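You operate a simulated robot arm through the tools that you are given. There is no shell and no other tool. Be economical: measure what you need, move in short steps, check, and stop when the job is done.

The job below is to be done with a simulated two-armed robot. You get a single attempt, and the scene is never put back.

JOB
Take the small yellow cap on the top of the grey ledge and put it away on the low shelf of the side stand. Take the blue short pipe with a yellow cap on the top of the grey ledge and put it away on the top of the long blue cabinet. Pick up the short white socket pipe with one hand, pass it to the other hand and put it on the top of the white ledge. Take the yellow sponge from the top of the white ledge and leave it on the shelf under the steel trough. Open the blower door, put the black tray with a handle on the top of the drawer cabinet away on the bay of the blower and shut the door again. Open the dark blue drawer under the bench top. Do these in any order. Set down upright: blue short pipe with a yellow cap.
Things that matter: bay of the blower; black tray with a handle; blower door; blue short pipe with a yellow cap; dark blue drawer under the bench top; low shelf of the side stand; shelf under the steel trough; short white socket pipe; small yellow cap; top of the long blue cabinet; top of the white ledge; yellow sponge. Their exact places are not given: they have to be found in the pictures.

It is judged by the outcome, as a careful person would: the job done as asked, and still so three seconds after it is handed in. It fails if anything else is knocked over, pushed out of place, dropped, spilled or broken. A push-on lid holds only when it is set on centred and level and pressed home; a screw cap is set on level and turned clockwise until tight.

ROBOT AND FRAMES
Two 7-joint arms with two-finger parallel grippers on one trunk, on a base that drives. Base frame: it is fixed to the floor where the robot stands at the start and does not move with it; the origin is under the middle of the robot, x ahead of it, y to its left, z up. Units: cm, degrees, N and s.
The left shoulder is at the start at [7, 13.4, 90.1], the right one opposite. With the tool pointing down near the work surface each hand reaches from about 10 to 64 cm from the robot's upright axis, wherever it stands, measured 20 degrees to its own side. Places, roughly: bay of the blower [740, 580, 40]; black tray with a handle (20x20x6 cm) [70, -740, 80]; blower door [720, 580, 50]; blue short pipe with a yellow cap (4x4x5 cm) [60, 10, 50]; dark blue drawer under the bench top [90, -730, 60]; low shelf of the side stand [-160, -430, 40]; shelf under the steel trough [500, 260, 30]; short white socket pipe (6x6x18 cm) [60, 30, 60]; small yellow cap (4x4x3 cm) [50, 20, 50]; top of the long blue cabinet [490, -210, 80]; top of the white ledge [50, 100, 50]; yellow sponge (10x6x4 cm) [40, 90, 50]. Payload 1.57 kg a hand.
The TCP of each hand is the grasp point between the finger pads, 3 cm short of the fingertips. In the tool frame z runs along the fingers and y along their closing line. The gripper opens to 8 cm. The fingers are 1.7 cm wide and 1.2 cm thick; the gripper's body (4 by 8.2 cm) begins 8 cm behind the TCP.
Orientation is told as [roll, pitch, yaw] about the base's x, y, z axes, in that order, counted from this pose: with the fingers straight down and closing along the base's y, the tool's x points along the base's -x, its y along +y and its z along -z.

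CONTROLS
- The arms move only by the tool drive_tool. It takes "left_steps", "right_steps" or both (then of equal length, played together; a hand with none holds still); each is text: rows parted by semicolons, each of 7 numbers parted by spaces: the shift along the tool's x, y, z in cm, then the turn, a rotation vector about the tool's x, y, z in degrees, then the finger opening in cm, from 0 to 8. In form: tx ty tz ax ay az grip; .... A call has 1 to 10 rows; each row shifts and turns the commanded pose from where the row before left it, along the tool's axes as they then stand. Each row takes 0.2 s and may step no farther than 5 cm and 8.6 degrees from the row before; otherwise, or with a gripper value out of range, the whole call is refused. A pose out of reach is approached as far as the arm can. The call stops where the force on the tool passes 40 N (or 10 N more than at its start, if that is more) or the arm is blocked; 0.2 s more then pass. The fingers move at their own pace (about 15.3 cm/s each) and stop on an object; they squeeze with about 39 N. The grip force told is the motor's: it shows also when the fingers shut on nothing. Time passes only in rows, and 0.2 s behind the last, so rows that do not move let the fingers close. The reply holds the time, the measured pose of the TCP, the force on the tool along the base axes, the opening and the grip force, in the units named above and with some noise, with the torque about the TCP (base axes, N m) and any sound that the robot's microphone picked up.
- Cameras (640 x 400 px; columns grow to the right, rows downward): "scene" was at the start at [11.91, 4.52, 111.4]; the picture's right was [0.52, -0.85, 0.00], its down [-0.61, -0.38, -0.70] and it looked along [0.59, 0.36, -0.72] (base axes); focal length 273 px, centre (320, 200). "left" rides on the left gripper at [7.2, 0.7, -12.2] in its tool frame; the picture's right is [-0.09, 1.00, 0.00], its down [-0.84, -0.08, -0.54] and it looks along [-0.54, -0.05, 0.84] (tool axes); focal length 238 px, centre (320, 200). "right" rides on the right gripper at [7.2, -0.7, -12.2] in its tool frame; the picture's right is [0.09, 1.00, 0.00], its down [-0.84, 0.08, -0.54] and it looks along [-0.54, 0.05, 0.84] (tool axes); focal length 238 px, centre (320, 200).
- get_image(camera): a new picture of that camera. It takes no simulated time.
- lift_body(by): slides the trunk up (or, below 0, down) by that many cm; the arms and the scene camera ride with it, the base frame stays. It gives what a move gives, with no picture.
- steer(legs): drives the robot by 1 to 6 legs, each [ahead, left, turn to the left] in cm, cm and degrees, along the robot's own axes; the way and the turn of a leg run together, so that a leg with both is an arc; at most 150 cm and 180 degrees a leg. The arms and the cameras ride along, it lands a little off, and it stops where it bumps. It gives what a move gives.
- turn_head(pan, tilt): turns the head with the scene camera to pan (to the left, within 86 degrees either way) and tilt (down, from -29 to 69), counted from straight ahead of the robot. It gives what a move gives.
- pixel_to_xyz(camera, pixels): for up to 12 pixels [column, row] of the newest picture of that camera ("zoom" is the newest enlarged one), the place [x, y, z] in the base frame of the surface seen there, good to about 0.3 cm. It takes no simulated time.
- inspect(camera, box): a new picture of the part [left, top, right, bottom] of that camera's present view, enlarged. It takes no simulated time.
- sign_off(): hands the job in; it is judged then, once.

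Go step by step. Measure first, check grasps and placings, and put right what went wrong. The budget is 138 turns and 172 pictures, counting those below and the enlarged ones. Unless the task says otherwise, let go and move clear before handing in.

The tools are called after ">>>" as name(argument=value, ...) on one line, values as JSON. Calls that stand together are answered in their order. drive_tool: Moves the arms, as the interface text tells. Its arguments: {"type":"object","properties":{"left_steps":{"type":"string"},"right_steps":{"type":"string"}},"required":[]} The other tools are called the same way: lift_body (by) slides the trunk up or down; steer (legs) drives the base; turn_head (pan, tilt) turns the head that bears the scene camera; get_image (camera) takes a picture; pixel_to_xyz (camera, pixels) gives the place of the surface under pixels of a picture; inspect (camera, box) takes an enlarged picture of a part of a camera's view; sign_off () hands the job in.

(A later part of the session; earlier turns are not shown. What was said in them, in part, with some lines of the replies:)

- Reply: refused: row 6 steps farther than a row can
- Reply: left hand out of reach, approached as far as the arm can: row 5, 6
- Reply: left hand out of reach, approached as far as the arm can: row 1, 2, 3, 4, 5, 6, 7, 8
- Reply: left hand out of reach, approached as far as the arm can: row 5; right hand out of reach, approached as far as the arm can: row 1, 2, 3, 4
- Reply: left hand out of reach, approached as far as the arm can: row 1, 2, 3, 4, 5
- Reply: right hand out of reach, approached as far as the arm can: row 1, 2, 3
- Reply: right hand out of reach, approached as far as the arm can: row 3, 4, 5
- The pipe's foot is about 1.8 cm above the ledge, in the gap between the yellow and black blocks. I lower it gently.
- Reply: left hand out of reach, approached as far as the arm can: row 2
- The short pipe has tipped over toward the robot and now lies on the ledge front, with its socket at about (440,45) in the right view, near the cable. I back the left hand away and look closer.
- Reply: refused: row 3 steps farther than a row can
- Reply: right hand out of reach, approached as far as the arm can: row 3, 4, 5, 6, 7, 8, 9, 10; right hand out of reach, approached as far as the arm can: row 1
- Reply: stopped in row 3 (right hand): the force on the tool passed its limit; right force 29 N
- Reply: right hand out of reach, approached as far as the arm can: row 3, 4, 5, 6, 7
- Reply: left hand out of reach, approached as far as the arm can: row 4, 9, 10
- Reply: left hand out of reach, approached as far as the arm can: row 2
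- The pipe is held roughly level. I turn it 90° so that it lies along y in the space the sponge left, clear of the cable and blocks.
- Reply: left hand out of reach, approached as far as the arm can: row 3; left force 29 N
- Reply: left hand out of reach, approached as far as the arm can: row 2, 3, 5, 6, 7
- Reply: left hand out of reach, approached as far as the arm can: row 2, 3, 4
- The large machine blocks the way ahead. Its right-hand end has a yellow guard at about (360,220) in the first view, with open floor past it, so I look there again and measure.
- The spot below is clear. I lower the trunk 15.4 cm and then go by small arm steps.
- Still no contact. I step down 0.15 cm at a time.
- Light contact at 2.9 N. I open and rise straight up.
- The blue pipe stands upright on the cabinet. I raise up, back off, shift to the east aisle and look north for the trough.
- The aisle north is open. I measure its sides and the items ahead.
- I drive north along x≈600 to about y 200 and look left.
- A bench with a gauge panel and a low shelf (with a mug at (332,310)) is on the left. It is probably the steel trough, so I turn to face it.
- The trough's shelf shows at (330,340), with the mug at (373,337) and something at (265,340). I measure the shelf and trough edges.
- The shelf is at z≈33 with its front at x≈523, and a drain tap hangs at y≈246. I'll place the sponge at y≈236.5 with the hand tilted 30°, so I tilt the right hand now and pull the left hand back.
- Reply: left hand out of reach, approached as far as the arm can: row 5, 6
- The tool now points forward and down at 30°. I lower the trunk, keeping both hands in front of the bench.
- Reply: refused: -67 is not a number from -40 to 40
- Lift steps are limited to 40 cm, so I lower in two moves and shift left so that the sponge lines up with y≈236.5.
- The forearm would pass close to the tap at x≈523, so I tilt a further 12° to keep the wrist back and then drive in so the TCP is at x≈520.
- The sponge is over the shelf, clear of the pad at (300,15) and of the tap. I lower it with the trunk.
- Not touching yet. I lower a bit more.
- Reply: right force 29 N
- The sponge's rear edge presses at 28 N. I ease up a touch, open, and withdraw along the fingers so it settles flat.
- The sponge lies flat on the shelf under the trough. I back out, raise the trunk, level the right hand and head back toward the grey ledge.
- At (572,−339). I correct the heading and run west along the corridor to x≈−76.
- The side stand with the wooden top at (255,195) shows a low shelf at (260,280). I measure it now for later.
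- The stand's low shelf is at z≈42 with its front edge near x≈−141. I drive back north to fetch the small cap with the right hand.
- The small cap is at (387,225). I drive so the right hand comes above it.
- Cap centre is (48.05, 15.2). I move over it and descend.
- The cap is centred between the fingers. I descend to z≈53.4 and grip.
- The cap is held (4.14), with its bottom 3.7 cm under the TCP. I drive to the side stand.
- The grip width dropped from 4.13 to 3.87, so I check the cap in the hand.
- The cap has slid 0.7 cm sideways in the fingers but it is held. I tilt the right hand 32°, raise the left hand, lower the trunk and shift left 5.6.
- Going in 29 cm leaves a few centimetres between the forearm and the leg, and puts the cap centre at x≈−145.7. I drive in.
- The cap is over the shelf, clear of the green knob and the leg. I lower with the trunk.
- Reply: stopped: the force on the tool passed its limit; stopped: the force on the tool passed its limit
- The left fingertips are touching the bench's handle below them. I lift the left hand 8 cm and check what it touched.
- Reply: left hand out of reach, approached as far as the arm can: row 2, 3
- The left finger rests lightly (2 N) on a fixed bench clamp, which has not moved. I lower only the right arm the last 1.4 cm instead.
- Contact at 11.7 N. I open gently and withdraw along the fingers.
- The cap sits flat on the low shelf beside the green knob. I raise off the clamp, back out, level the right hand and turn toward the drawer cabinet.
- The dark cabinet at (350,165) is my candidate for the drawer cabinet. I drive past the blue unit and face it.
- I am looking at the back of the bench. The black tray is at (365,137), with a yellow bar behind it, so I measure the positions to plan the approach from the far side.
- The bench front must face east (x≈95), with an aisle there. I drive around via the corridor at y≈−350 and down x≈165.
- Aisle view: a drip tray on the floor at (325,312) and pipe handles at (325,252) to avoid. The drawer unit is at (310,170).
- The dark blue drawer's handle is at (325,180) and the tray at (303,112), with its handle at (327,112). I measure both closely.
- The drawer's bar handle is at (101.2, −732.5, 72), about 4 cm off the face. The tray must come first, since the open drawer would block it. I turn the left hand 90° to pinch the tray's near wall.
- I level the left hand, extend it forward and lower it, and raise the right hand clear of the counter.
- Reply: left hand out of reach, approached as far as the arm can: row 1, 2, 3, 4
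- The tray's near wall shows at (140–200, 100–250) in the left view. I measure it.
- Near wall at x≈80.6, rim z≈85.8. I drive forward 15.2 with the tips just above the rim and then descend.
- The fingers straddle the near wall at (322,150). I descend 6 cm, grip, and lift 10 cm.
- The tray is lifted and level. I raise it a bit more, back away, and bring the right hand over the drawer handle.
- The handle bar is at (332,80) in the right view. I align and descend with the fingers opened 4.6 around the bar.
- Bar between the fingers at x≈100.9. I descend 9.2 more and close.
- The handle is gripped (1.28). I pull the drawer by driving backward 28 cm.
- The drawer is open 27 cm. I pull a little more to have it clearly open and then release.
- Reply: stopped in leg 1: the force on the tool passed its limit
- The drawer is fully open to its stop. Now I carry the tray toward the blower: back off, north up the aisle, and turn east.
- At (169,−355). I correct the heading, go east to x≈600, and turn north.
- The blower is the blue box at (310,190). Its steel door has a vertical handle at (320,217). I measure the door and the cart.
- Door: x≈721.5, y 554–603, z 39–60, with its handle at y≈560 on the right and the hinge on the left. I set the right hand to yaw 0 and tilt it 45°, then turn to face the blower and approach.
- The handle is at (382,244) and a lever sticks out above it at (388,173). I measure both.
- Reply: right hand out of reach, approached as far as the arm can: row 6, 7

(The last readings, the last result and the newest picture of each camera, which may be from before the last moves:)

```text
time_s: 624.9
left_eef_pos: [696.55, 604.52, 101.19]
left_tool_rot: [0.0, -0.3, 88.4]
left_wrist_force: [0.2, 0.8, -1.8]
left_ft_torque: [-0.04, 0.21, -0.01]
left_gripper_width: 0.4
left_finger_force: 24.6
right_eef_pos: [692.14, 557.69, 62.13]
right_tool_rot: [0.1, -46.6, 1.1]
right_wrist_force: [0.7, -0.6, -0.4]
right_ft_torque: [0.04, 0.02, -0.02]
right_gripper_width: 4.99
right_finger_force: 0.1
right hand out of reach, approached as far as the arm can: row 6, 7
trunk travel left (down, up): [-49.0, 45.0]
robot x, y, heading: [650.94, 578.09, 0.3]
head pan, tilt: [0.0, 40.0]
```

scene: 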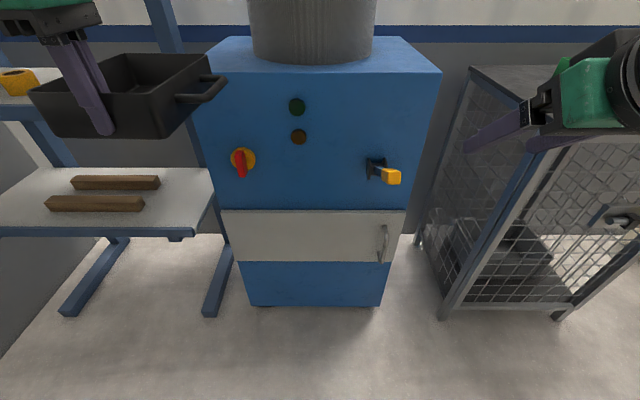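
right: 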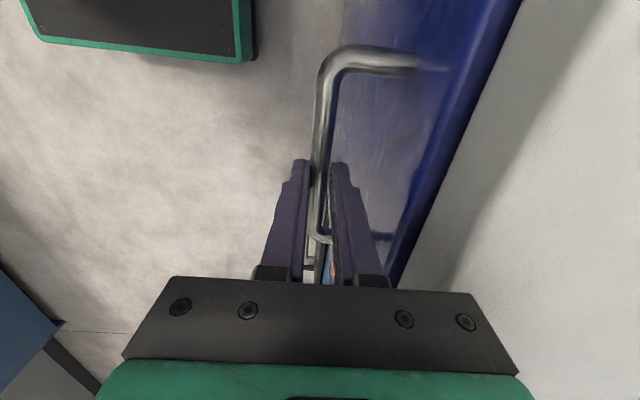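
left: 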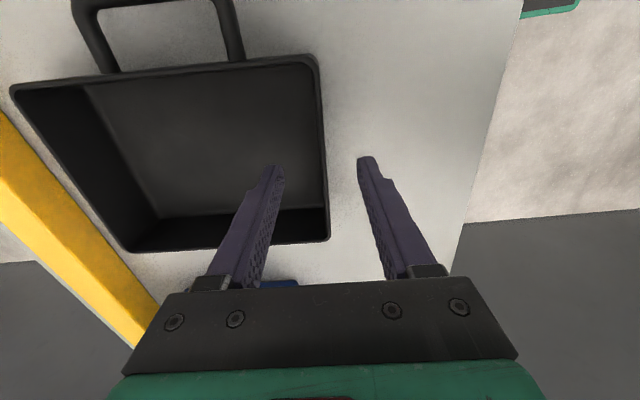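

The right hand is at (692, 557.7, 62). I raise and shift the left hand (tray) clear, lower the right arm and trunk to handle height, and look.

>>> drive_tool(left_steps="-1.5 0 -3 0 0 0 0; -1.5 0 -3 0 0 0 0; -1.5 0 -3 0 0 0 0; -1.5 0 -3 0 0 0 0; 0 0 0 0 0 0 0", right_steps="1 0 1 0 0 0 5; 1 0 1 0 0 0 5; 1 0.8 1 0 0 0 5; 1 0.8 1 0 0 0 5; 0 0 0 0 0 0 5")

>>> lift_body(by=-6.5)

>>> get_image(camera="right")

>>> get_image(camera="scene")

```text
time_s: 626.1
left_eef_pos: [692.57, 610.73, 105.0]
left_tool_rot: [-0.3, -0.2, 88.4]
left_wrist_force: [-0.6, -0.5, -2.8]
left_ft_torque: [0.02, 0.24, -0.05]
left_gripper_width: 0.39
left_finger_force: 24.6
left hand out of reach, approached as far as the arm can: row 1, 2, 3, 4
right_eef_pos: [692.42, 559.01, 59.72]
right_tool_rot: [1.0, -46.6, 2.2]
right_wrist_force: [0.4, -0.4, -0.4]
right_ft_torque: [0.01, 0.0, -0.02]
right_gripper_width: 4.99
right_finger_force: 0.1
right hand out of reach, approached as far as the arm can: row 2, 3, 4
trunk travel left (down, up): [-49.0, 45.0]
robot x, y, heading: [651.1, 578.01, 0.3]
head pan, tilt: [0.0, 40.0]
```

```text
time_s: 627.1
left_eef_pos: [692.59, 610.76, 98.43]
left_tool_rot: [-0.3, -0.2, 88.4]
left_wrist_force: [0.3, 0.6, -1.3]
left_ft_torque: [-0.02, 0.23, 0.04]
left_gripper_width: 0.36
left_finger_force: 24.1
right_eef_pos: [692.26, 559.05, 53.31]
right_tool_rot: [0.9, -46.8, 2.2]
right_wrist_force: [-0.6, 0.4, 0.3]
right_ft_torque: [0.02, 0.02, -0.01]
right_gripper_width: 4.98
right_finger_force: 0.2
trunk travel left (down, up): [-42.5, 51.5]
robot x, y, heading: [650.71, 578.37, 0.4]
head pan, tilt: [0.0, 40.0]
```

```text
32 pictures are left
```

right: 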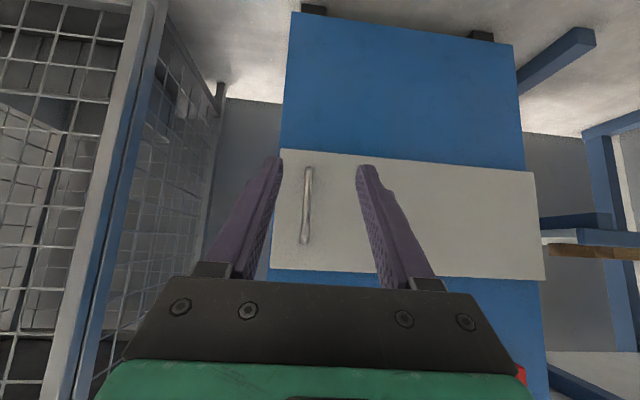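

```text
31 pictures are left
```

scene: 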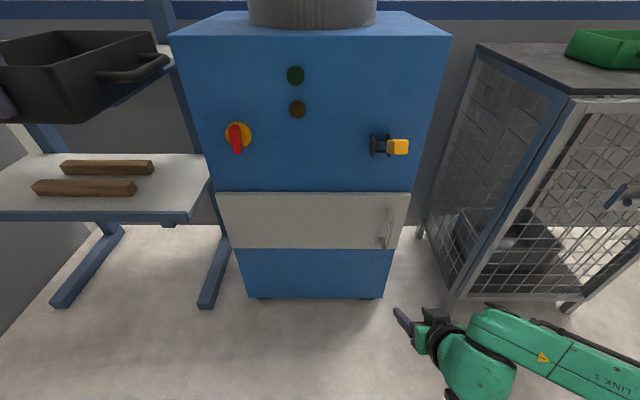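

The handle bar appears at (307,205) between the fingers in the right view. I measure it for the final approach.

>>> pixel_to_xyz(camera="right", pixels=[[308, 175], [306, 200], [303, 230], [325, 205], [285, 152], [540, 270]])

>>> pixel_to_xyz(camera="scene", pixels=[[388, 215], [388, 235], [250, 20], [312, 30], [375, 20], [400, 147]])

```text
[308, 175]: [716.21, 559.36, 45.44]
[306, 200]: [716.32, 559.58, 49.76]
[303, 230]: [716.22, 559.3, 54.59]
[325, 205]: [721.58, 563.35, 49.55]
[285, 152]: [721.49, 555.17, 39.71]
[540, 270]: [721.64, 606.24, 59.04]
```

```text
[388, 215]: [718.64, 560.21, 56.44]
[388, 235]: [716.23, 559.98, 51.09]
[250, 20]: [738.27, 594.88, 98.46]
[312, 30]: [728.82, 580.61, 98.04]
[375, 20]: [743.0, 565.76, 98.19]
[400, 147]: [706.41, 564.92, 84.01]
```

Bar at (716.8, 559.5). I drive forward 24.5 and close on the handle.

>>> steer(legs=[[24.3, 0.5, 0]])

>>> drive_tool(right_steps="0 0 0 0 0 0 3; 0 0 0 0 0 0 0; 0 0 0 0 0 0 0")

>>> get_image(camera="scene")

```text
time_s: 628.4
left_eef_pos: [703.7, 611.34, 98.65]
left_tool_rot: [0.8, -0.5, 88.4]
left_wrist_force: [-13.5, 0.5, -1.1]
left_ft_torque: [-0.03, -0.06, -0.33]
left_gripper_width: 0.37
left_finger_force: 24.6
right_eef_pos: [704.41, 559.34, 53.41]
right_tool_rot: [0.9, -46.9, 2.2]
right_wrist_force: [-0.4, -0.1, 0.8]
right_ft_torque: [0.0, 0.02, 0.02]
right_gripper_width: 5.0
right_finger_force: 0.1
trunk travel left (down, up): [-42.5, 51.5]
robot x, y, heading: [663.23, 578.43, 0.3]
head pan, tilt: [0.0, 40.0]
stopped in leg 1: the force on the tool passed its limit (the readings are from after the stop); the commanded pose is now the measured one
```

```text
time_s: 629.2
left_eef_pos: [703.78, 611.27, 98.81]
left_tool_rot: [0.7, -0.5, 88.6]
left_wrist_force: [-18.4, 2.5, 0.2]
left_ft_torque: [-0.03, 0.1, -0.28]
left_gripper_width: 0.36
left_finger_force: 24.6
right_eef_pos: [704.3, 559.42, 53.49]
right_tool_rot: [0.9, -47.0, 2.2]
right_wrist_force: [-0.1, -0.2, -0.1]
right_ft_torque: [0.0, 0.02, -0.02]
right_gripper_width: 0.0
right_finger_force: 20.9
trunk travel left (down, up): [-42.5, 51.5]
robot x, y, heading: [663.54, 578.69, 0.2]
head pan, tilt: [0.0, 40.0]
```

```text
30 pictures are left
```

scene: 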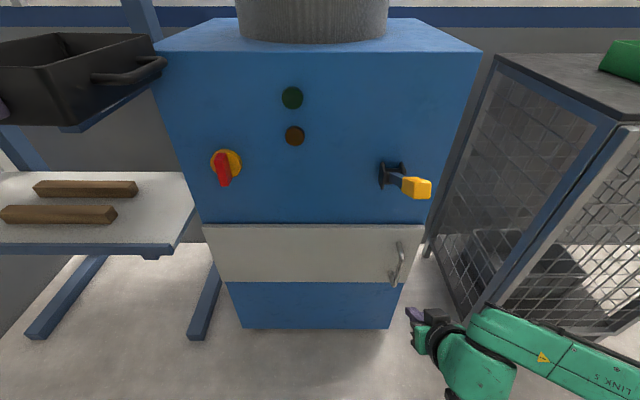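

The tray touched the left bench's upper shelf, so I back off. I will approach with the robot turned 25° left, which keeps the tray farther back.

>>> steer(legs=[[-6, 0, 0], [0, -19.3, 0], [0, 0, 25]])

>>> drive_tool(right_steps="0 0 0 0 0 0 5; 0 0 0 0 0 0 5")

>>> get_image(camera="right")

>>> get_image(camera="scene")

```text
time_s: 632.6
left_eef_pos: [680.63, 605.9, 98.62]
left_tool_rot: [0.8, -0.5, 113.4]
left_wrist_force: [-0.2, 0.1, -1.9]
left_ft_torque: [-0.06, 0.22, 0.0]
left_gripper_width: 0.37
left_finger_force: 24.4
right_eef_pos: [702.96, 558.89, 53.28]
right_tool_rot: [0.9, -46.7, 27.3]
right_wrist_force: [0.0, 0.4, 0.6]
right_ft_torque: [-0.01, 0.0, 0.0]
right_gripper_width: 0.01
right_finger_force: 21.4
trunk travel left (down, up): [-42.5, 51.5]
robot x, y, heading: [657.41, 559.17, 25.3]
head pan, tilt: [0.0, 40.0]
```

```text
time_s: 633.2
left_eef_pos: [680.75, 605.94, 98.54]
left_tool_rot: [0.8, -0.5, 113.5]
left_wrist_force: [0.1, 0.1, -2.4]
left_ft_torque: [-0.07, 0.22, -0.01]
left_gripper_width: 0.36
left_finger_force: 24.5
right_eef_pos: [702.88, 559.01, 53.26]
right_tool_rot: [0.8, -46.6, 27.2]
right_wrist_force: [-0.3, 0.3, 0.4]
right_ft_torque: [0.0, -0.03, 0.02]
right_gripper_width: 5.01
right_finger_force: 0.2
trunk travel left (down, up): [-42.5, 51.5]
robot x, y, heading: [657.36, 558.63, 25.5]
head pan, tilt: [0.0, 40.0]
```

```text
29 pictures are left
```

right: 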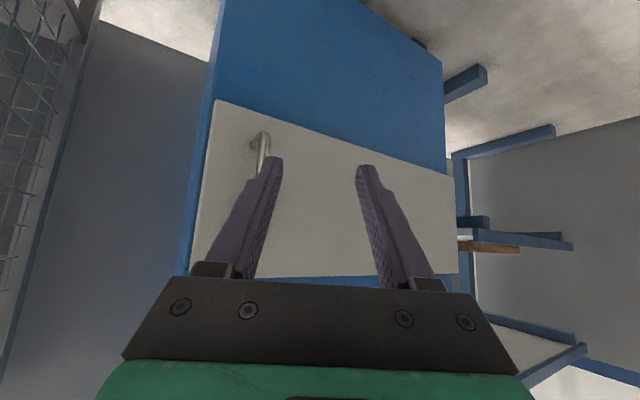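

```text
28 pictures are left
```

scene: 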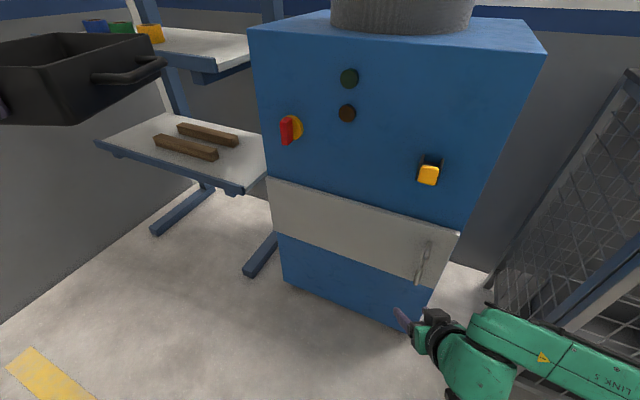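

The bar lies 5.5 cm to the right and 12.8 ahead in the hand's frame. I align, advance, grip, and pull the door through its first 30°.

>>> steer(legs=[[0, -5.5, 0], [12.6, 0, 0]])

>>> drive_tool(right_steps="0 0 0 0 0 0 3; 0 0 0 0 0 0 0; 0 0 0 0 0 0 0")

>>> steer(legs=[[-9.5, 6.2, 0], [-7.6, 8.4, 0]])

>>> get_image(camera="scene")

```text
time_s: 635.0
left_eef_pos: [694.51, 606.29, 98.54]
left_tool_rot: [0.9, -0.4, 113.4]
left_wrist_force: [0.6, -0.2, -3.3]
left_ft_torque: [-0.09, 0.2, 0.01]
left_gripper_width: 0.41
left_finger_force: 24.4
right_eef_pos: [716.71, 559.21, 53.27]
right_tool_rot: [0.8, -46.6, 27.1]
right_wrist_force: [1.5, -0.3, 0.5]
right_ft_torque: [0.05, 0.0, -0.01]
right_gripper_width: 5.0
right_finger_force: 0.0
trunk travel left (down, up): [-42.5, 51.5]
robot x, y, heading: [671.14, 559.42, 25.2]
head pan, tilt: [0.0, 40.0]
```

```text
time_s: 635.8
left_eef_pos: [694.43, 606.32, 98.49]
left_tool_rot: [0.8, -0.4, 113.4]
left_wrist_force: [1.0, -0.1, -1.8]
left_ft_torque: [-0.1, 0.2, 0.04]
left_gripper_width: 0.38
left_finger_force: 24.8
right_eef_pos: [716.7, 559.31, 53.24]
right_tool_rot: [0.9, -46.8, 27.2]
right_wrist_force: [-4.8, 5.3, -1.4]
right_ft_torque: [-0.38, -0.74, 0.11]
right_gripper_width: 1.39
right_finger_force: 30.6
trunk travel left (down, up): [-42.5, 51.5]
robot x, y, heading: [671.06, 559.27, 25.3]
head pan, tilt: [0.0, 40.0]
```

```text
time_s: 637.9
left_eef_pos: [673.0, 612.45, 98.51]
left_tool_rot: [0.8, -0.4, 113.4]
left_wrist_force: [0.2, 0.3, -2.0]
left_ft_torque: [-0.1, 0.14, -0.01]
left_gripper_width: 0.37
left_finger_force: 24.8
right_eef_pos: [695.25, 565.46, 53.31]
right_tool_rot: [0.7, -46.9, 27.3]
right_wrist_force: [7.6, 11.6, 5.7]
right_ft_torque: [0.27, -0.95, 0.1]
right_gripper_width: 1.36
right_finger_force: 30.2
trunk travel left (down, up): [-42.5, 51.5]
robot x, y, heading: [649.72, 565.14, 25.5]
head pan, tilt: [0.0, 40.0]
```

```text
27 pictures are left
```

scene: 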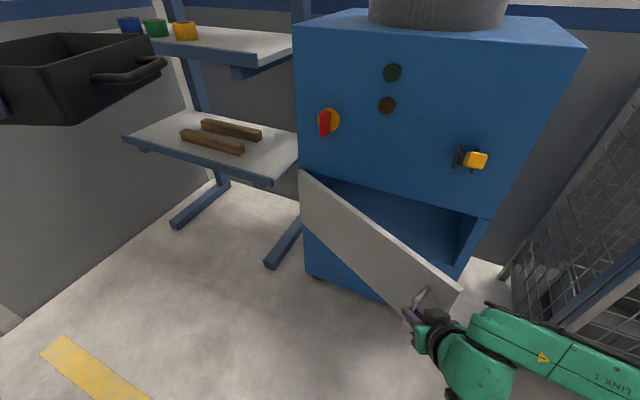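

The door is open 30°. To swing it wide I release, come around its free edge on the right side, and push from the inside.

>>> drive_tool(right_steps="0 0 0 0 0 0 3; 0 0 0 0 0 0 5; 0 0 -4 0 0 0 5; 0 0 -4 0 0 0 5; 0 0 -2 0 0 0 5")

>>> steer(legs=[[-8, 0, 0], [0, -25, 0], [0, 0, 14.5], [4, -4.6, 0]])

>>> drive_tool(right_steps="0 0 4 0 0 0 2; 0 0 4 0 0 0 0; 0 0 2 0 0 0 0; 0 0 0 0 0 0 0")

>>> get_image(camera="scene")

```text
time_s: 639.0
left_eef_pos: [672.95, 612.39, 98.6]
left_tool_rot: [0.8, -0.5, 113.3]
left_wrist_force: [-1.4, 1.3, -2.8]
left_ft_torque: [-0.07, 0.18, -0.01]
left_gripper_width: 0.37
left_finger_force: 24.8
right_eef_pos: [692.77, 564.0, 56.03]
right_tool_rot: [1.0, -46.8, 27.2]
right_wrist_force: [-0.3, 0.4, -0.2]
right_ft_torque: [0.0, -0.01, -0.01]
right_gripper_width: 5.0
right_finger_force: 0.0
right hand out of reach, approached as far as the arm can: row 4, 5
trunk travel left (down, up): [-42.5, 51.5]
robot x, y, heading: [649.83, 565.02, 25.4]
head pan, tilt: [0.0, 40.0]
```

```text
time_s: 643.0
left_eef_pos: [670.2, 589.64, 98.66]
left_tool_rot: [1.0, -0.5, 127.7]
left_wrist_force: [0.6, 0.9, -2.5]
left_ft_torque: [-0.14, 0.2, 0.02]
left_gripper_width: 0.38
left_finger_force: 24.2
right_eef_pos: [701.35, 547.66, 56.0]
right_tool_rot: [1.0, -46.8, 41.4]
right_wrist_force: [-0.2, -0.1, 0.3]
right_ft_torque: [0.01, -0.02, 0.01]
right_gripper_width: 4.98
right_finger_force: 0.0
trunk travel left (down, up): [-42.5, 51.5]
robot x, y, heading: [659.01, 538.59, 39.5]
head pan, tilt: [0.0, 40.0]
```

```text
time_s: 644.0
left_eef_pos: [670.12, 589.47, 98.64]
left_tool_rot: [0.8, -0.5, 127.7]
left_wrist_force: [-0.6, -0.5, -2.6]
left_ft_torque: [-0.15, 0.16, 0.0]
left_gripper_width: 0.37
left_finger_force: 23.8
right_eef_pos: [706.7, 552.45, 49.23]
right_tool_rot: [0.9, -46.7, 41.4]
right_wrist_force: [-0.1, -0.3, 0.7]
right_ft_torque: [-0.01, -0.03, -0.03]
right_gripper_width: 0.01
right_finger_force: 21.7
trunk travel left (down, up): [-42.5, 51.5]
robot x, y, heading: [659.03, 538.07, 39.5]
head pan, tilt: [0.0, 40.0]
```

```text
26 pictures are left
```

scene: 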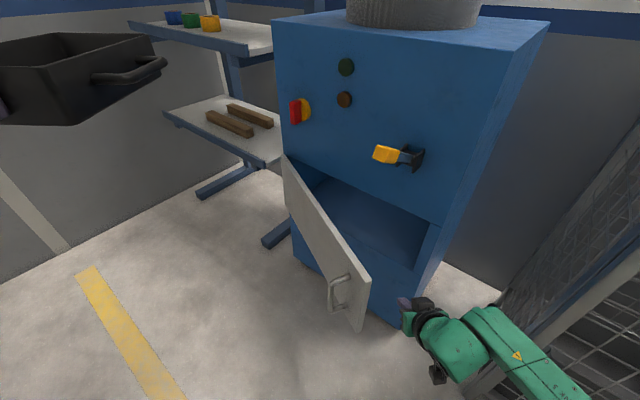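

The hand is inside the door's edge. I push north-west by driving, then finish with an arm push.

>>> steer(legs=[[12.5, 18.2, 0], [12.4, 18.3, 0]])

>>> drive_tool(right_steps="0 3 0 0 0 0 0; 0 3 0 0 0 0 0; 0 3 0 0 0 0 0; 0 0 0 0 0 0 0")

>>> get_image(camera="scene")

```text
time_s: 647.0
left_eef_pos: [665.87, 633.84, 98.58]
left_tool_rot: [0.8, -0.5, 127.9]
left_wrist_force: [-0.3, 0.4, -2.0]
left_ft_torque: [-0.12, 0.15, -0.02]
left_gripper_width: 0.39
left_finger_force: 24.5
right_eef_pos: [702.61, 596.94, 49.3]
right_tool_rot: [0.9, -46.7, 41.8]
right_wrist_force: [0.4, 0.6, 0.3]
right_ft_torque: [0.03, 0.0, -0.02]
right_gripper_width: 0.0
right_finger_force: 21.1
trunk travel left (down, up): [-42.5, 51.5]
robot x, y, heading: [654.98, 582.52, 40.0]
head pan, tilt: [0.0, 40.0]
```

```text
time_s: 648.0
left_eef_pos: [666.04, 633.68, 98.68]
left_tool_rot: [0.8, -0.5, 128.0]
left_wrist_force: [-0.5, -0.2, -2.6]
left_ft_torque: [-0.15, 0.16, -0.02]
left_gripper_width: 0.37
left_finger_force: 24.6
right_eef_pos: [702.32, 597.44, 49.39]
right_tool_rot: [1.4, -46.5, 41.8]
right_wrist_force: [1.0, -0.2, 0.0]
right_ft_torque: [0.01, 0.0, -0.01]
right_gripper_width: 0.0
right_finger_force: 21.3
right hand out of reach, approached as far as the arm can: row 1, 2, 3
trunk travel left (down, up): [-42.5, 51.5]
robot x, y, heading: [654.94, 582.51, 39.8]
head pan, tilt: [0.0, 40.0]
```

```text
25 pictures are left
```

scene: 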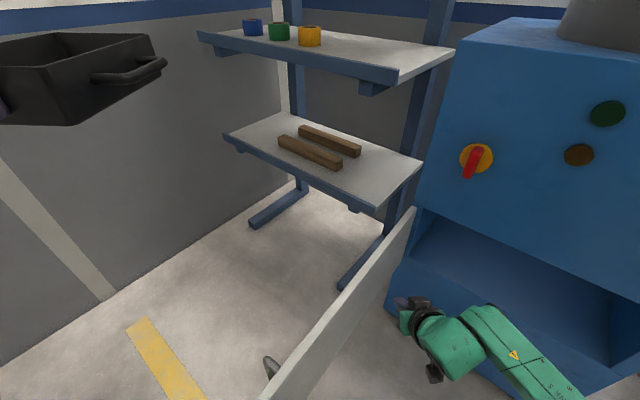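

The door is wide open and the bay is visible. I measure the bay floor, back out along the same path, raise the right hand out of the way, and face the blower again.

>>> pixel_to_xyz(camera="scene", pixels=[[480, 250], [530, 290], [440, 245], [590, 320], [415, 212], [290, 390], [560, 265], [402, 270], [470, 290]])

>>> steer(legs=[[-12.4, -18.3, 0], [-14.5, -18.2, 0]])

>>> drive_tool(right_steps="-3.2 0 -3.1 0 0 0 0; -3.2 0 -3.1 0 0 0 0; -3.2 0 -3.1 0 0 0 0; -3.2 0 -3.1 0 0 0 0; -3.2 0 -3.1 0 0 0 0; -3.2 0 -3.1 0 0 0 0; -3.2 0 -3.1 0 0 0 0; -3.2 0 -3.1 0 0 0 0; -3.2 0 -3.1 0 0 0 0; -3.2 0 -3.1 0 0 0 0")

>>> steer(legs=[[0, 0, -39.6], [-20, 0, 0]])

>>> get_image(camera="scene")

```text
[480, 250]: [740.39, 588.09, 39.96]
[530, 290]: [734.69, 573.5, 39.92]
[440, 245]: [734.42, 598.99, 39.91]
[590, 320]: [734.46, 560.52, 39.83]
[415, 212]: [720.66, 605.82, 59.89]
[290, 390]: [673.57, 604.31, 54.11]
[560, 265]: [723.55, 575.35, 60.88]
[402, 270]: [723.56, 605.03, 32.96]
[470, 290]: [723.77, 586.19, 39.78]
```

```text
time_s: 651.0
left_eef_pos: [668.42, 588.84, 98.68]
left_tool_rot: [0.9, -0.4, 127.7]
left_wrist_force: [-0.1, -0.8, -2.3]
left_ft_torque: [-0.11, 0.17, 0.03]
left_gripper_width: 0.41
left_finger_force: 24.7
right_eef_pos: [704.79, 552.57, 49.39]
right_tool_rot: [1.4, -46.6, 41.4]
right_wrist_force: [0.2, -0.3, -0.5]
right_ft_torque: [-0.01, -0.01, 0.0]
right_gripper_width: 0.0
right_finger_force: 21.2
trunk travel left (down, up): [-42.5, 51.5]
robot x, y, heading: [657.63, 537.69, 39.6]
head pan, tilt: [0.0, 40.0]
```

```text
time_s: 653.2
left_eef_pos: [668.42, 588.89, 98.53]
left_tool_rot: [0.8, -0.4, 127.8]
left_wrist_force: [-0.2, -0.4, -1.6]
left_ft_torque: [-0.12, 0.18, 0.02]
left_gripper_width: 0.39
left_finger_force: 25.0
right_eef_pos: [704.81, 551.69, 94.05]
right_tool_rot: [1.3, -46.4, 41.6]
right_wrist_force: [-0.4, 0.3, -0.2]
right_ft_torque: [-0.02, 0.03, -0.02]
right_gripper_width: 0.03
right_finger_force: 21.0
trunk travel left (down, up): [-42.5, 51.5]
robot x, y, heading: [657.33, 537.69, 39.7]
head pan, tilt: [0.0, 40.0]
```

```text
time_s: 656.6
left_eef_pos: [678.39, 569.99, 98.63]
left_tool_rot: [0.8, -0.5, 88.1]
left_wrist_force: [-0.7, -0.3, -1.7]
left_ft_torque: [-0.01, 0.19, 0.01]
left_gripper_width: 0.38
left_finger_force: 24.5
right_eef_pos: [682.64, 518.2, 93.95]
right_tool_rot: [1.4, -46.5, 1.9]
right_wrist_force: [-0.5, 0.7, 0.0]
right_ft_torque: [0.01, 0.01, 0.05]
right_gripper_width: 0.0
right_finger_force: 20.9
trunk travel left (down, up): [-42.5, 51.5]
robot x, y, heading: [637.29, 537.41, 0.0]
head pan, tilt: [0.0, 40.0]
```

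```text
24 pictures are left
```

scene: 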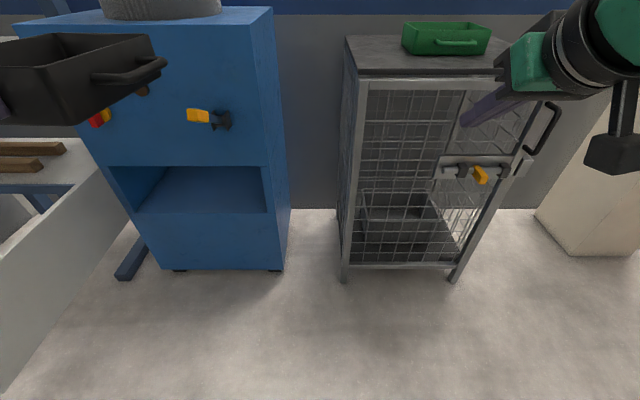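

The bay floor is at z≈39.9, opening y 556–603, z 40–60. I lower the tray with the left arm and trunk, tuck the right hand in, and move in front of the opening.

>>> drive_tool(left_steps="0 0 4 0 0 0 0; 0 0 4 0 0 0 0; 0 0 4 0 0 0 0; 0 0 4 0 0 0 0; 0 0 4 0 0 0 0; 0 0 0 0 0 0 0", right_steps="1.9 1.6 -2 0 0 0 0; 1.9 1.6 -2 0 0 0 0; 1.9 1.6 -2 0 0 0 0; 1.9 1.6 -2 0 0 0 0; 1.9 1.6 -2 0 0 0 0; 0 0 0 0 0 0 0")

>>> lift_body(by=-32.5)

>>> steer(legs=[[0, 12, 0], [8, 0, 0]])

>>> turn_head(pan=20, tilt=35)

>>> get_image(camera="scene")

>>> get_image(camera="left")

```text
time_s: 658.0
left_eef_pos: [678.26, 570.26, 78.45]
left_tool_rot: [0.8, -0.5, 88.1]
left_wrist_force: [1.0, 0.2, -2.5]
left_ft_torque: [0.03, 0.24, 0.0]
left_gripper_width: 0.38
left_finger_force: 24.8
right_eef_pos: [668.82, 525.35, 94.29]
right_tool_rot: [2.1, -46.1, 0.9]
right_wrist_force: [0.1, 0.0, 0.3]
right_ft_torque: [0.0, 0.02, 0.01]
right_gripper_width: 0.0
right_finger_force: 21.5
trunk travel left (down, up): [-42.5, 51.5]
robot x, y, heading: [637.38, 537.36, 0.2]
head pan, tilt: [0.0, 40.0]
```

```text
time_s: 661.2
left_eef_pos: [678.28, 570.53, 46.14]
left_tool_rot: [0.9, -0.5, 88.2]
left_wrist_force: [-0.8, -0.4, -2.5]
left_ft_torque: [0.0, 0.2, -0.01]
left_gripper_width: 0.36
left_finger_force: 24.8
right_eef_pos: [668.73, 525.49, 61.86]
right_tool_rot: [1.7, -46.4, 1.4]
right_wrist_force: [-0.3, 0.8, -0.6]
right_ft_torque: [0.02, -0.03, 0.02]
right_gripper_width: 0.0
right_finger_force: 21.0
trunk travel left (down, up): [-10.0, 84.0]
robot x, y, heading: [637.48, 537.47, -0.1]
head pan, tilt: [0.0, 40.0]
```

```text
time_s: 663.1
left_eef_pos: [686.31, 582.39, 45.99]
left_tool_rot: [0.8, -0.5, 88.1]
left_wrist_force: [-0.6, 0.0, -1.6]
left_ft_torque: [-0.02, 0.23, 0.01]
left_gripper_width: 0.37
left_finger_force: 24.2
right_eef_pos: [676.84, 537.48, 61.89]
right_tool_rot: [1.7, -46.3, 1.4]
right_wrist_force: [-0.4, 0.0, -0.4]
right_ft_torque: [0.01, 0.0, 0.0]
right_gripper_width: 0.0
right_finger_force: 20.8
trunk travel left (down, up): [-10.0, 84.0]
robot x, y, heading: [645.46, 549.54, 0.1]
head pan, tilt: [0.0, 40.0]
```

```text
time_s: 664.0
left_eef_pos: [686.22, 582.43, 46.16]
left_tool_rot: [0.8, -0.5, 88.1]
left_wrist_force: [0.2, -0.4, -2.3]
left_ft_torque: [-0.01, 0.25, -0.02]
left_gripper_width: 0.38
left_finger_force: 24.9
right_eef_pos: [677.04, 537.32, 61.96]
right_tool_rot: [2.7, -45.8, 0.1]
right_wrist_force: [-0.1, 0.6, 0.5]
right_ft_torque: [0.03, 0.0, -0.03]
right_gripper_width: 0.01
right_finger_force: 21.4
trunk travel left (down, up): [-10.0, 84.0]
robot x, y, heading: [645.69, 549.2, -0.2]
head pan, tilt: [20.0, 35.0]
```

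```text
23 pictures are left
```

scene: 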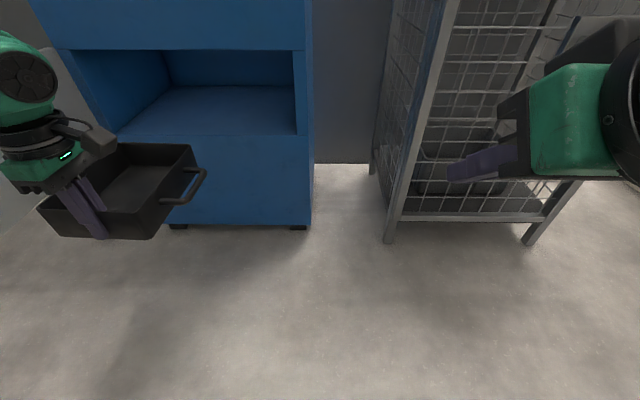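

```text
22 pictures are left
```

left: 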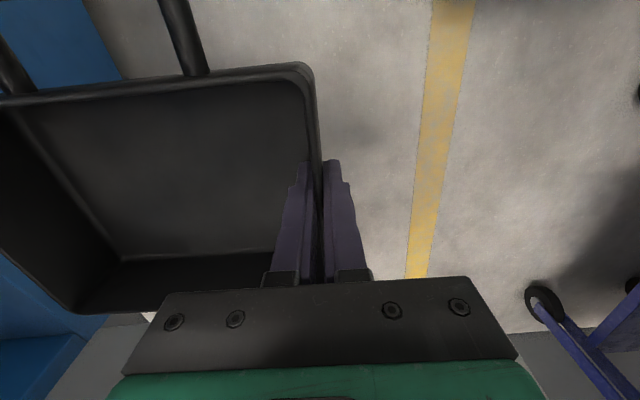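

The tray is level in front of the opening. I drive it in 28 cm and lower it near the floor.

>>> steer(legs=[[28, 0, 0.2]])

>>> lift_body(by=-1.4)

>>> lift_body(by=-0.6)

>>> get_image(camera="scene")

>>> get_image(camera="left")

```text
time_s: 665.9
left_eef_pos: [714.52, 582.47, 46.14]
left_tool_rot: [0.8, -0.5, 88.2]
left_wrist_force: [0.6, -0.1, -2.7]
left_ft_torque: [0.02, 0.21, 0.0]
left_gripper_width: 0.37
left_finger_force: 24.2
right_eef_pos: [705.27, 537.48, 61.95]
right_tool_rot: [2.7, -45.8, 0.3]
right_wrist_force: [0.4, 0.2, -0.2]
right_ft_torque: [-0.02, -0.01, -0.01]
right_gripper_width: 0.0
right_finger_force: 20.9
trunk travel left (down, up): [-10.0, 84.0]
robot x, y, heading: [673.67, 549.53, 0.2]
head pan, tilt: [20.0, 35.0]
```

```text
time_s: 666.5
left_eef_pos: [714.43, 582.64, 44.67]
left_tool_rot: [0.9, -0.5, 88.2]
left_wrist_force: [0.0, 0.6, -1.9]
left_ft_torque: [0.01, 0.19, 0.02]
left_gripper_width: 0.37
left_finger_force: 24.4
right_eef_pos: [705.24, 537.56, 60.6]
right_tool_rot: [2.7, -45.8, 0.4]
right_wrist_force: [-0.4, 0.0, -0.5]
right_ft_torque: [0.0, -0.02, 0.03]
right_gripper_width: 0.0
right_finger_force: 20.9
trunk travel left (down, up): [-8.6, 85.4]
robot x, y, heading: [673.48, 549.59, -0.1]
head pan, tilt: [20.0, 35.0]
```

```text
time_s: 667.1
left_eef_pos: [714.52, 582.56, 44.23]
left_tool_rot: [0.6, -0.6, 88.3]
left_wrist_force: [0.0, -0.1, 5.0]
left_ft_torque: [-0.48, -1.01, -0.01]
left_gripper_width: 0.39
left_finger_force: 24.9
right_eef_pos: [705.29, 537.32, 59.9]
right_tool_rot: [2.8, -45.8, 0.3]
right_wrist_force: [0.5, 0.5, 0.0]
right_ft_torque: [0.02, 0.0, -0.02]
right_gripper_width: 0.0
right_finger_force: 21.7
trunk travel left (down, up): [-8.0, 86.0]
robot x, y, heading: [673.9, 549.15, 0.3]
head pan, tilt: [20.0, 35.0]
```

```text
21 pictures are left
```

scene: 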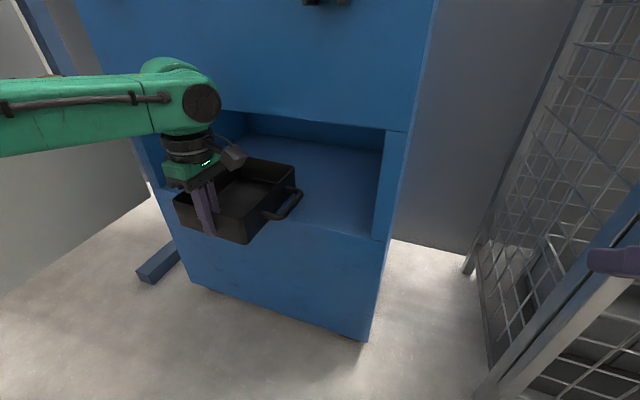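

```text
20 pictures are left
```

left: 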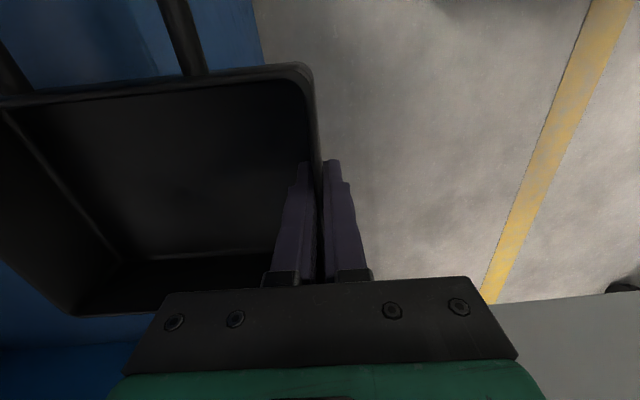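

The tray's front rests on the bay floor (5 N). I push 2.5 cm more, release, rise out, back off slightly, and tilt the left hand so that it can push the tray fully in.

>>> steer(legs=[[2.6, 0, 0]])

>>> drive_tool(left_steps="0 0 0 0 0 0 2; 0 0 0 0 0 0 3; 0 0 -2 0 0 0 3; 0 0 -3 0 0 0 3; 0 0 -3 0 0 0 3; 0 0 0 0 0 0 0")

>>> steer(legs=[[-14, 0, 0]])

>>> drive_tool(left_steps="0 0 0 7.5 0 0 0; 0 0 0 7.5 0 0 0; 0 0 0 7.5 0 0 0; 0 0 0 7.5 0 0 0; 0 0 0 7.5 0 0 0; 0 0 0 0 0 0 0")

>>> get_image(camera="scene")

```text
time_s: 667.9
left_eef_pos: [717.13, 582.46, 44.23]
left_tool_rot: [0.7, -0.5, 88.1]
left_wrist_force: [1.1, -0.8, 5.1]
left_ft_torque: [-0.52, -1.03, -0.06]
left_gripper_width: 0.39
left_finger_force: 25.2
right_eef_pos: [708.01, 537.43, 60.04]
right_tool_rot: [2.8, -45.7, 0.2]
right_wrist_force: [0.0, -0.5, 0.1]
right_ft_torque: [-0.02, 0.01, 0.01]
right_gripper_width: 0.0
right_finger_force: 21.3
trunk travel left (down, up): [-8.0, 86.0]
robot x, y, heading: [676.2, 550.02, 0.0]
head pan, tilt: [20.0, 35.0]
```

```text
time_s: 669.3
left_eef_pos: [717.13, 582.23, 52.23]
left_tool_rot: [0.8, -0.5, 88.1]
left_wrist_force: [-0.1, 0.0, -0.1]
left_ft_torque: [-0.02, -0.04, -0.05]
left_gripper_width: 0.0
left_finger_force: 21.4
right_eef_pos: [707.89, 537.43, 59.94]
right_tool_rot: [2.7, -45.8, 0.2]
right_wrist_force: [-0.3, 0.1, 0.6]
right_ft_torque: [-0.02, 0.02, 0.02]
right_gripper_width: 0.0
right_finger_force: 21.4
trunk travel left (down, up): [-8.0, 86.0]
robot x, y, heading: [676.32, 549.66, 0.0]
head pan, tilt: [20.0, 35.0]
```

```text
time_s: 670.6
left_eef_pos: [703.23, 582.54, 52.17]
left_tool_rot: [0.8, -0.6, 88.3]
left_wrist_force: [0.1, -0.1, -0.9]
left_ft_torque: [-0.01, -0.02, -0.02]
left_gripper_width: 0.0
left_finger_force: 21.2
right_eef_pos: [694.19, 537.44, 59.96]
right_tool_rot: [2.8, -45.6, 0.3]
right_wrist_force: [0.0, 0.1, 0.1]
right_ft_torque: [0.0, 0.02, -0.01]
right_gripper_width: 0.0
right_finger_force: 20.9
trunk travel left (down, up): [-8.0, 86.0]
robot x, y, heading: [662.52, 549.98, 0.2]
head pan, tilt: [20.0, 35.0]
```

```text
time_s: 672.0
left_eef_pos: [703.32, 582.48, 52.13]
left_tool_rot: [-36.8, -0.6, 88.3]
left_wrist_force: [0.8, 0.3, 0.2]
left_ft_torque: [-0.01, 0.01, -0.01]
left_gripper_width: 0.0
left_finger_force: 21.0
right_eef_pos: [694.11, 537.43, 59.94]
right_tool_rot: [2.9, -45.6, 0.4]
right_wrist_force: [-0.5, -0.3, 0.2]
right_ft_torque: [-0.01, -0.03, -0.01]
right_gripper_width: 0.0
right_finger_force: 21.2
trunk travel left (down, up): [-8.0, 86.0]
robot x, y, heading: [662.12, 549.43, 0.2]
head pan, tilt: [20.0, 35.0]
```

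```text
19 pictures are left
```

scene: 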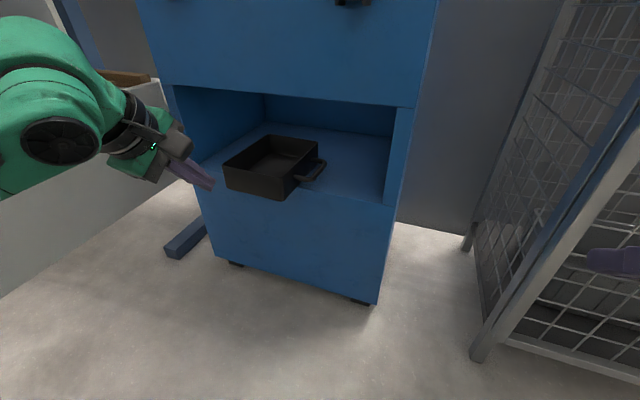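

The tray rests in the bay with its near wall still 5 cm proud. I lower the tilted closed fingers and push it in until the wall is well behind the door line, then withdraw.

>>> lift_body(by=-5.8)

>>> steer(legs=[[22, 0, 0]])

>>> get_image(camera="scene")

>>> steer(legs=[[-30, 0, 0]])

>>> get_image(camera="scene")

```text
time_s: 673.0
left_eef_pos: [703.29, 582.57, 46.45]
left_tool_rot: [-36.8, -0.5, 88.3]
left_wrist_force: [0.5, 0.2, -0.5]
left_ft_torque: [-0.01, 0.01, 0.01]
left_gripper_width: 0.01
left_finger_force: 21.3
right_eef_pos: [694.14, 537.4, 54.25]
right_tool_rot: [2.8, -45.8, 0.3]
right_wrist_force: [-1.2, -0.1, -0.1]
right_ft_torque: [0.0, 0.02, 0.0]
right_gripper_width: 0.0
right_finger_force: 21.5
trunk travel left (down, up): [-2.2, 91.8]
robot x, y, heading: [662.21, 549.47, 0.3]
head pan, tilt: [20.0, 35.0]
```

```text
time_s: 674.7
left_eef_pos: [724.93, 582.47, 46.27]
left_tool_rot: [-36.8, -0.5, 88.3]
left_wrist_force: [-0.5, 0.3, -0.1]
left_ft_torque: [0.01, 0.0, 0.01]
left_gripper_width: 0.0
left_finger_force: 20.9
right_eef_pos: [715.87, 537.5, 54.13]
right_tool_rot: [2.8, -45.6, 0.4]
right_wrist_force: [0.0, -0.2, 0.1]
right_ft_torque: [-0.01, -0.01, 0.0]
right_gripper_width: 0.01
right_finger_force: 21.5
trunk travel left (down, up): [-2.2, 91.8]
robot x, y, heading: [684.12, 549.72, 0.2]
head pan, tilt: [20.0, 35.0]
```

```text
18 pictures are left
```

scene: 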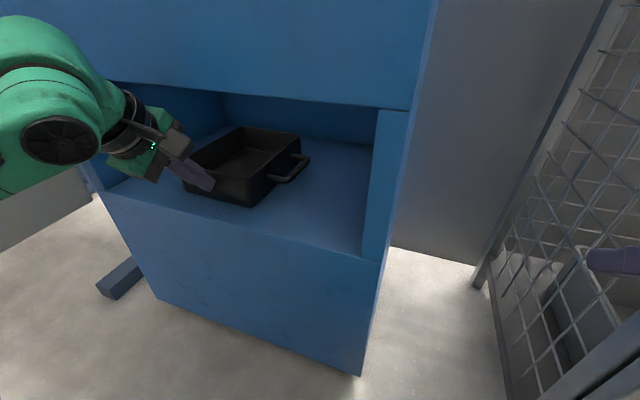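

```text
time_s: 676.7
left_eef_pos: [695.09, 582.58, 46.33]
left_tool_rot: [-36.7, -0.5, 88.5]
left_wrist_force: [-0.4, -0.5, 0.2]
left_ft_torque: [-0.01, 0.0, -0.01]
left_gripper_width: 0.01
left_finger_force: 21.7
right_eef_pos: [686.08, 537.46, 54.1]
right_tool_rot: [2.9, -45.7, 0.7]
right_wrist_force: [0.8, 0.2, -0.5]
right_ft_torque: [-0.01, 0.0, 0.01]
right_gripper_width: 0.0
right_finger_force: 21.8
trunk travel left (down, up): [-2.2, 91.8]
robot x, y, heading: [654.54, 549.48, 0.4]
head pan, tilt: [20.0, 35.0]
```

```text
17 pictures are left
```

scene: 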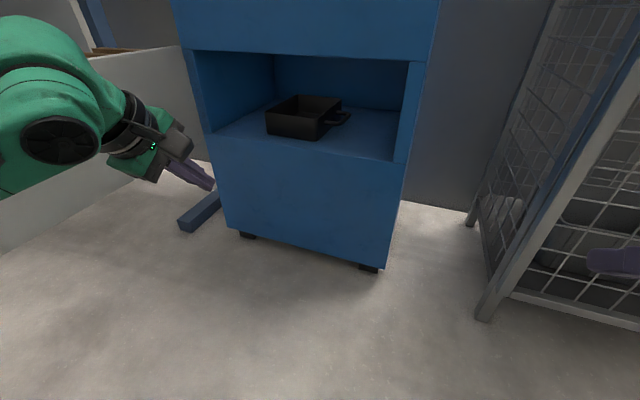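

The tray is fully inside the bay. To shut the door I lift the left hand over it, to its north (outer) side.

>>> lift_body(by=26)

>>> steer(legs=[[0, 34, 0]])

>>> turn_head(pan=25, tilt=40)

>>> get_image(camera="scene")

>>> get_image(camera="left")

```text
time_s: 679.4
left_eef_pos: [695.16, 582.48, 72.45]
left_tool_rot: [-36.7, -0.6, 88.6]
left_wrist_force: [-0.7, 0.5, 0.3]
left_ft_torque: [0.0, 0.0, 0.01]
left_gripper_width: 0.0
left_finger_force: 21.4
right_eef_pos: [686.08, 537.48, 80.16]
right_tool_rot: [2.8, -45.7, 0.6]
right_wrist_force: [-0.8, -0.2, 0.4]
right_ft_torque: [0.04, -0.03, -0.02]
right_gripper_width: 0.02
right_finger_force: 21.0
trunk travel left (down, up): [-28.2, 65.8]
robot x, y, heading: [654.65, 549.4, 0.3]
head pan, tilt: [20.0, 35.0]
```

```text
time_s: 681.6
left_eef_pos: [694.9, 616.8, 72.35]
left_tool_rot: [-36.8, -0.5, 88.5]
left_wrist_force: [-0.4, -0.4, -0.6]
left_ft_torque: [-0.03, 0.0, 0.02]
left_gripper_width: 0.0
left_finger_force: 21.3
right_eef_pos: [685.85, 571.7, 80.2]
right_tool_rot: [2.8, -45.7, 0.5]
right_wrist_force: [-0.2, -0.3, -0.6]
right_ft_torque: [-0.03, -0.05, -0.01]
right_gripper_width: 0.01
right_finger_force: 21.3
trunk travel left (down, up): [-28.2, 65.8]
robot x, y, heading: [653.72, 583.77, 0.6]
head pan, tilt: [20.0, 35.0]
```

```text
time_s: 682.3
left_eef_pos: [695.03, 616.65, 72.3]
left_tool_rot: [-36.7, -0.5, 88.5]
left_wrist_force: [-0.1, 0.1, -0.5]
left_ft_torque: [-0.01, -0.02, 0.0]
left_gripper_width: 0.01
left_finger_force: 21.5
right_eef_pos: [685.93, 571.72, 80.12]
right_tool_rot: [2.8, -45.6, 0.5]
right_wrist_force: [0.3, 0.2, -0.7]
right_ft_torque: [0.0, 0.02, 0.0]
right_gripper_width: 0.0
right_finger_force: 21.5
trunk travel left (down, up): [-28.2, 65.8]
robot x, y, heading: [654.24, 583.34, 0.1]
head pan, tilt: [25.0, 40.0]
```

```text
16 pictures are left
```

scene: 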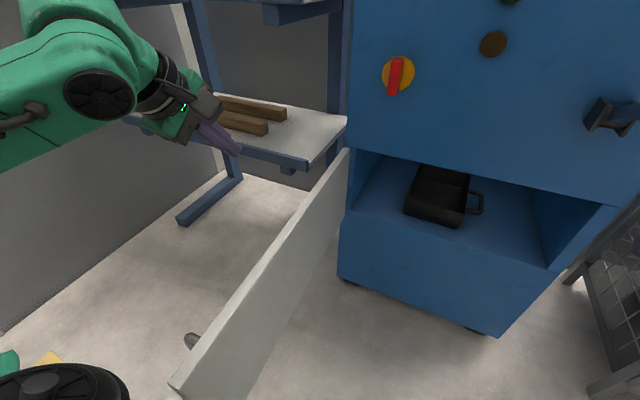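

```text
15 pictures are left
```

left: 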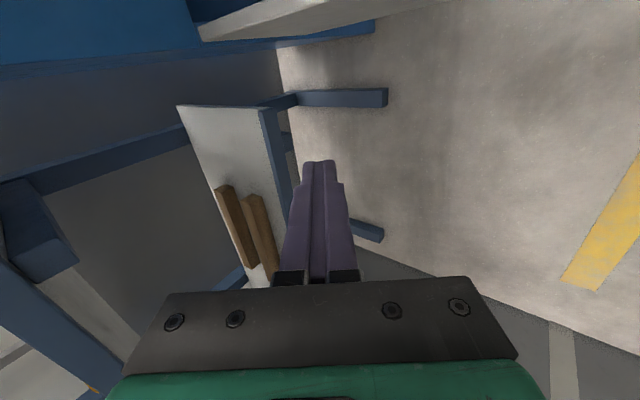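

The hand is north of the door. I back off a little from the bench shelf, lower so the fingers (but not the hand camera) are below the door's top, and push the door south.

>>> steer(legs=[[-5, 3, 0]])

>>> lift_body(by=-17)

>>> steer(legs=[[0, -38, 0]])

>>> get_image(camera="scene")

```text
time_s: 683.2
left_eef_pos: [689.8, 619.78, 72.36]
left_tool_rot: [-36.8, -0.4, 88.4]
left_wrist_force: [0.0, -0.1, -0.5]
left_ft_torque: [-0.05, -0.02, -0.01]
left_gripper_width: 0.01
left_finger_force: 22.0
right_eef_pos: [680.68, 574.7, 80.22]
right_tool_rot: [2.8, -45.8, 0.6]
right_wrist_force: [-1.1, 0.4, 0.0]
right_ft_torque: [-0.03, -0.04, 0.01]
right_gripper_width: 0.01
right_finger_force: 21.3
trunk travel left (down, up): [-28.2, 65.8]
robot x, y, heading: [649.03, 586.93, 0.4]
head pan, tilt: [25.0, 40.0]
```

```text
time_s: 685.2
left_eef_pos: [689.9, 619.81, 55.45]
left_tool_rot: [-36.8, -0.5, 88.4]
left_wrist_force: [0.5, 0.8, 0.5]
left_ft_torque: [-0.01, 0.02, -0.02]
left_gripper_width: 0.02
left_finger_force: 21.1
right_eef_pos: [680.88, 574.64, 63.21]
right_tool_rot: [2.8, -45.7, 0.5]
right_wrist_force: [0.4, 0.1, -0.6]
right_ft_torque: [0.0, -0.02, 0.0]
right_gripper_width: 0.0
right_finger_force: 21.0
trunk travel left (down, up): [-11.2, 82.8]
robot x, y, heading: [649.07, 586.75, 0.4]
head pan, tilt: [25.0, 40.0]
```

```text
time_s: 687.6
left_eef_pos: [690.17, 581.92, 55.45]
left_tool_rot: [-36.8, -0.5, 88.4]
left_wrist_force: [-0.5, 1.1, -0.8]
left_ft_torque: [-0.01, -0.01, -0.02]
left_gripper_width: 0.01
left_finger_force: 21.1
right_eef_pos: [680.95, 536.83, 63.09]
right_tool_rot: [2.9, -45.7, 0.7]
right_wrist_force: [0.5, -0.3, -0.5]
right_ft_torque: [0.03, 0.03, -0.01]
right_gripper_width: 0.0
right_finger_force: 21.2
trunk travel left (down, up): [-11.2, 82.8]
robot x, y, heading: [649.34, 548.45, 0.4]
head pan, tilt: [25.0, 40.0]
```

```text
14 pictures are left
```

scene: 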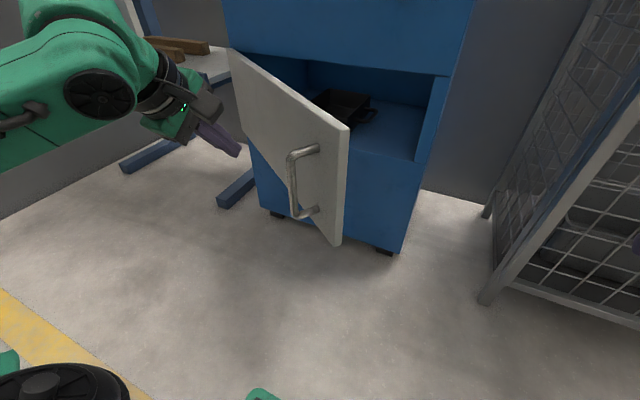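

The door is half shut. I push forward and slightly right to bring it home.

>>> steer(legs=[[14, -4.5, 0], [15.5, -4.5, 0]])

>>> get_image(camera="scene")

```text
time_s: 690.0
left_eef_pos: [718.96, 573.48, 55.4]
left_tool_rot: [-36.1, -0.6, 88.6]
left_wrist_force: [-3.9, -1.4, 2.3]
left_ft_torque: [-0.01, 0.03, 0.02]
left_gripper_width: 0.01
left_finger_force: 21.9
right_eef_pos: [710.08, 528.43, 63.11]
right_tool_rot: [2.8, -45.6, 0.3]
right_wrist_force: [-0.2, 0.0, 0.2]
right_ft_torque: [0.01, 0.03, 0.04]
right_gripper_width: 0.0
right_finger_force: 21.8
trunk travel left (down, up): [-11.2, 82.8]
robot x, y, heading: [678.16, 540.67, 0.2]
head pan, tilt: [25.0, 40.0]
stopped in leg 2: the force on the tool passed its limit (the readings are from after the stop); the commanded pose is now the measured one
```

```text
13 pictures are left
```

scene: 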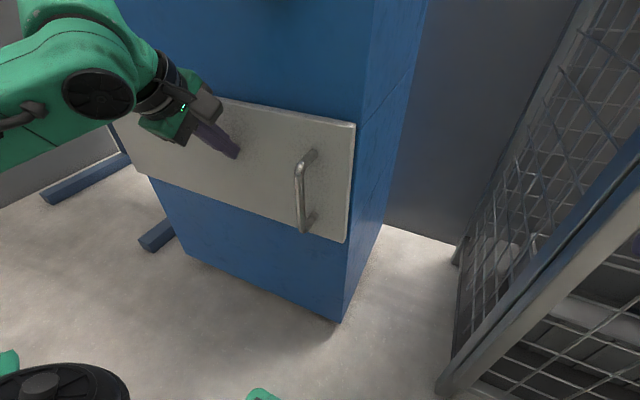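

The door is pressed shut against the blower. I back away and check that it stays closed.

>>> steer(legs=[[-35, 0, 0]])

>>> get_image(camera="scene")

>>> pixel_to_xyz(camera="scene", pixels=[[300, 130], [320, 150], [260, 120], [340, 120], [330, 140], [280, 140]])

```text
time_s: 692.3
left_eef_pos: [683.64, 573.49, 55.26]
left_tool_rot: [-36.2, -0.7, 88.8]
left_wrist_force: [0.6, -0.5, 0.1]
left_ft_torque: [-0.01, -0.01, 0.02]
left_gripper_width: 0.0
left_finger_force: 21.3
right_eef_pos: [674.92, 528.33, 63.14]
right_tool_rot: [2.8, -45.7, 0.8]
right_wrist_force: [-0.5, 0.0, -1.1]
right_ft_torque: [-0.02, 0.04, -0.01]
right_gripper_width: 0.01
right_finger_force: 21.5
trunk travel left (down, up): [-11.2, 82.8]
robot x, y, heading: [643.24, 540.36, 0.7]
head pan, tilt: [25.0, 40.0]
```

```text
12 pictures are left
```

scene: 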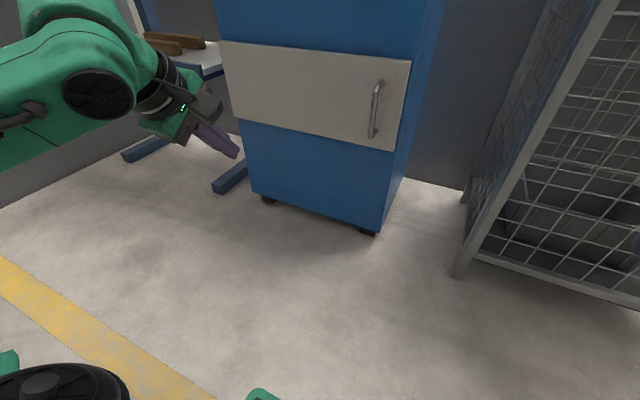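

```text
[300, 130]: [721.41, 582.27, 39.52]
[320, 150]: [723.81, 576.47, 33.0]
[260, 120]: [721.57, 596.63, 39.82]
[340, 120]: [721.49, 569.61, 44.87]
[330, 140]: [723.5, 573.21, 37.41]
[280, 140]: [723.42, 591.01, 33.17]
```

The door sits at x≈721.5 across its width, as it did at the start, so it is shut. All six items are done and both hands are empty and clear, so I hand the job in.

>>> sign_off()

```text
The job is handed in.
```

All six parts of the job are finished and handed in:
- **Small yellow cap:** it sits flat on the low shelf of the side stand.
- **Blue short pipe:** it stands upright on the long blue cabinet.
- **White socket pipe:** it was passed from the right hand to the left, tipped over when first stood on the white ledge, and now lies flat there.
- **Yellow sponge:** it is on the shelf under the steel trough.
- **Black tray:** it is in the blower bay, and the door is shut.
- **Dark blue drawer:** it is open to its stop.

On the way, the left hand pressed briefly on a bench clamp beside the side stand, and the tray bumped the shelf unit beside the blower. Nothing looked moved in either case.
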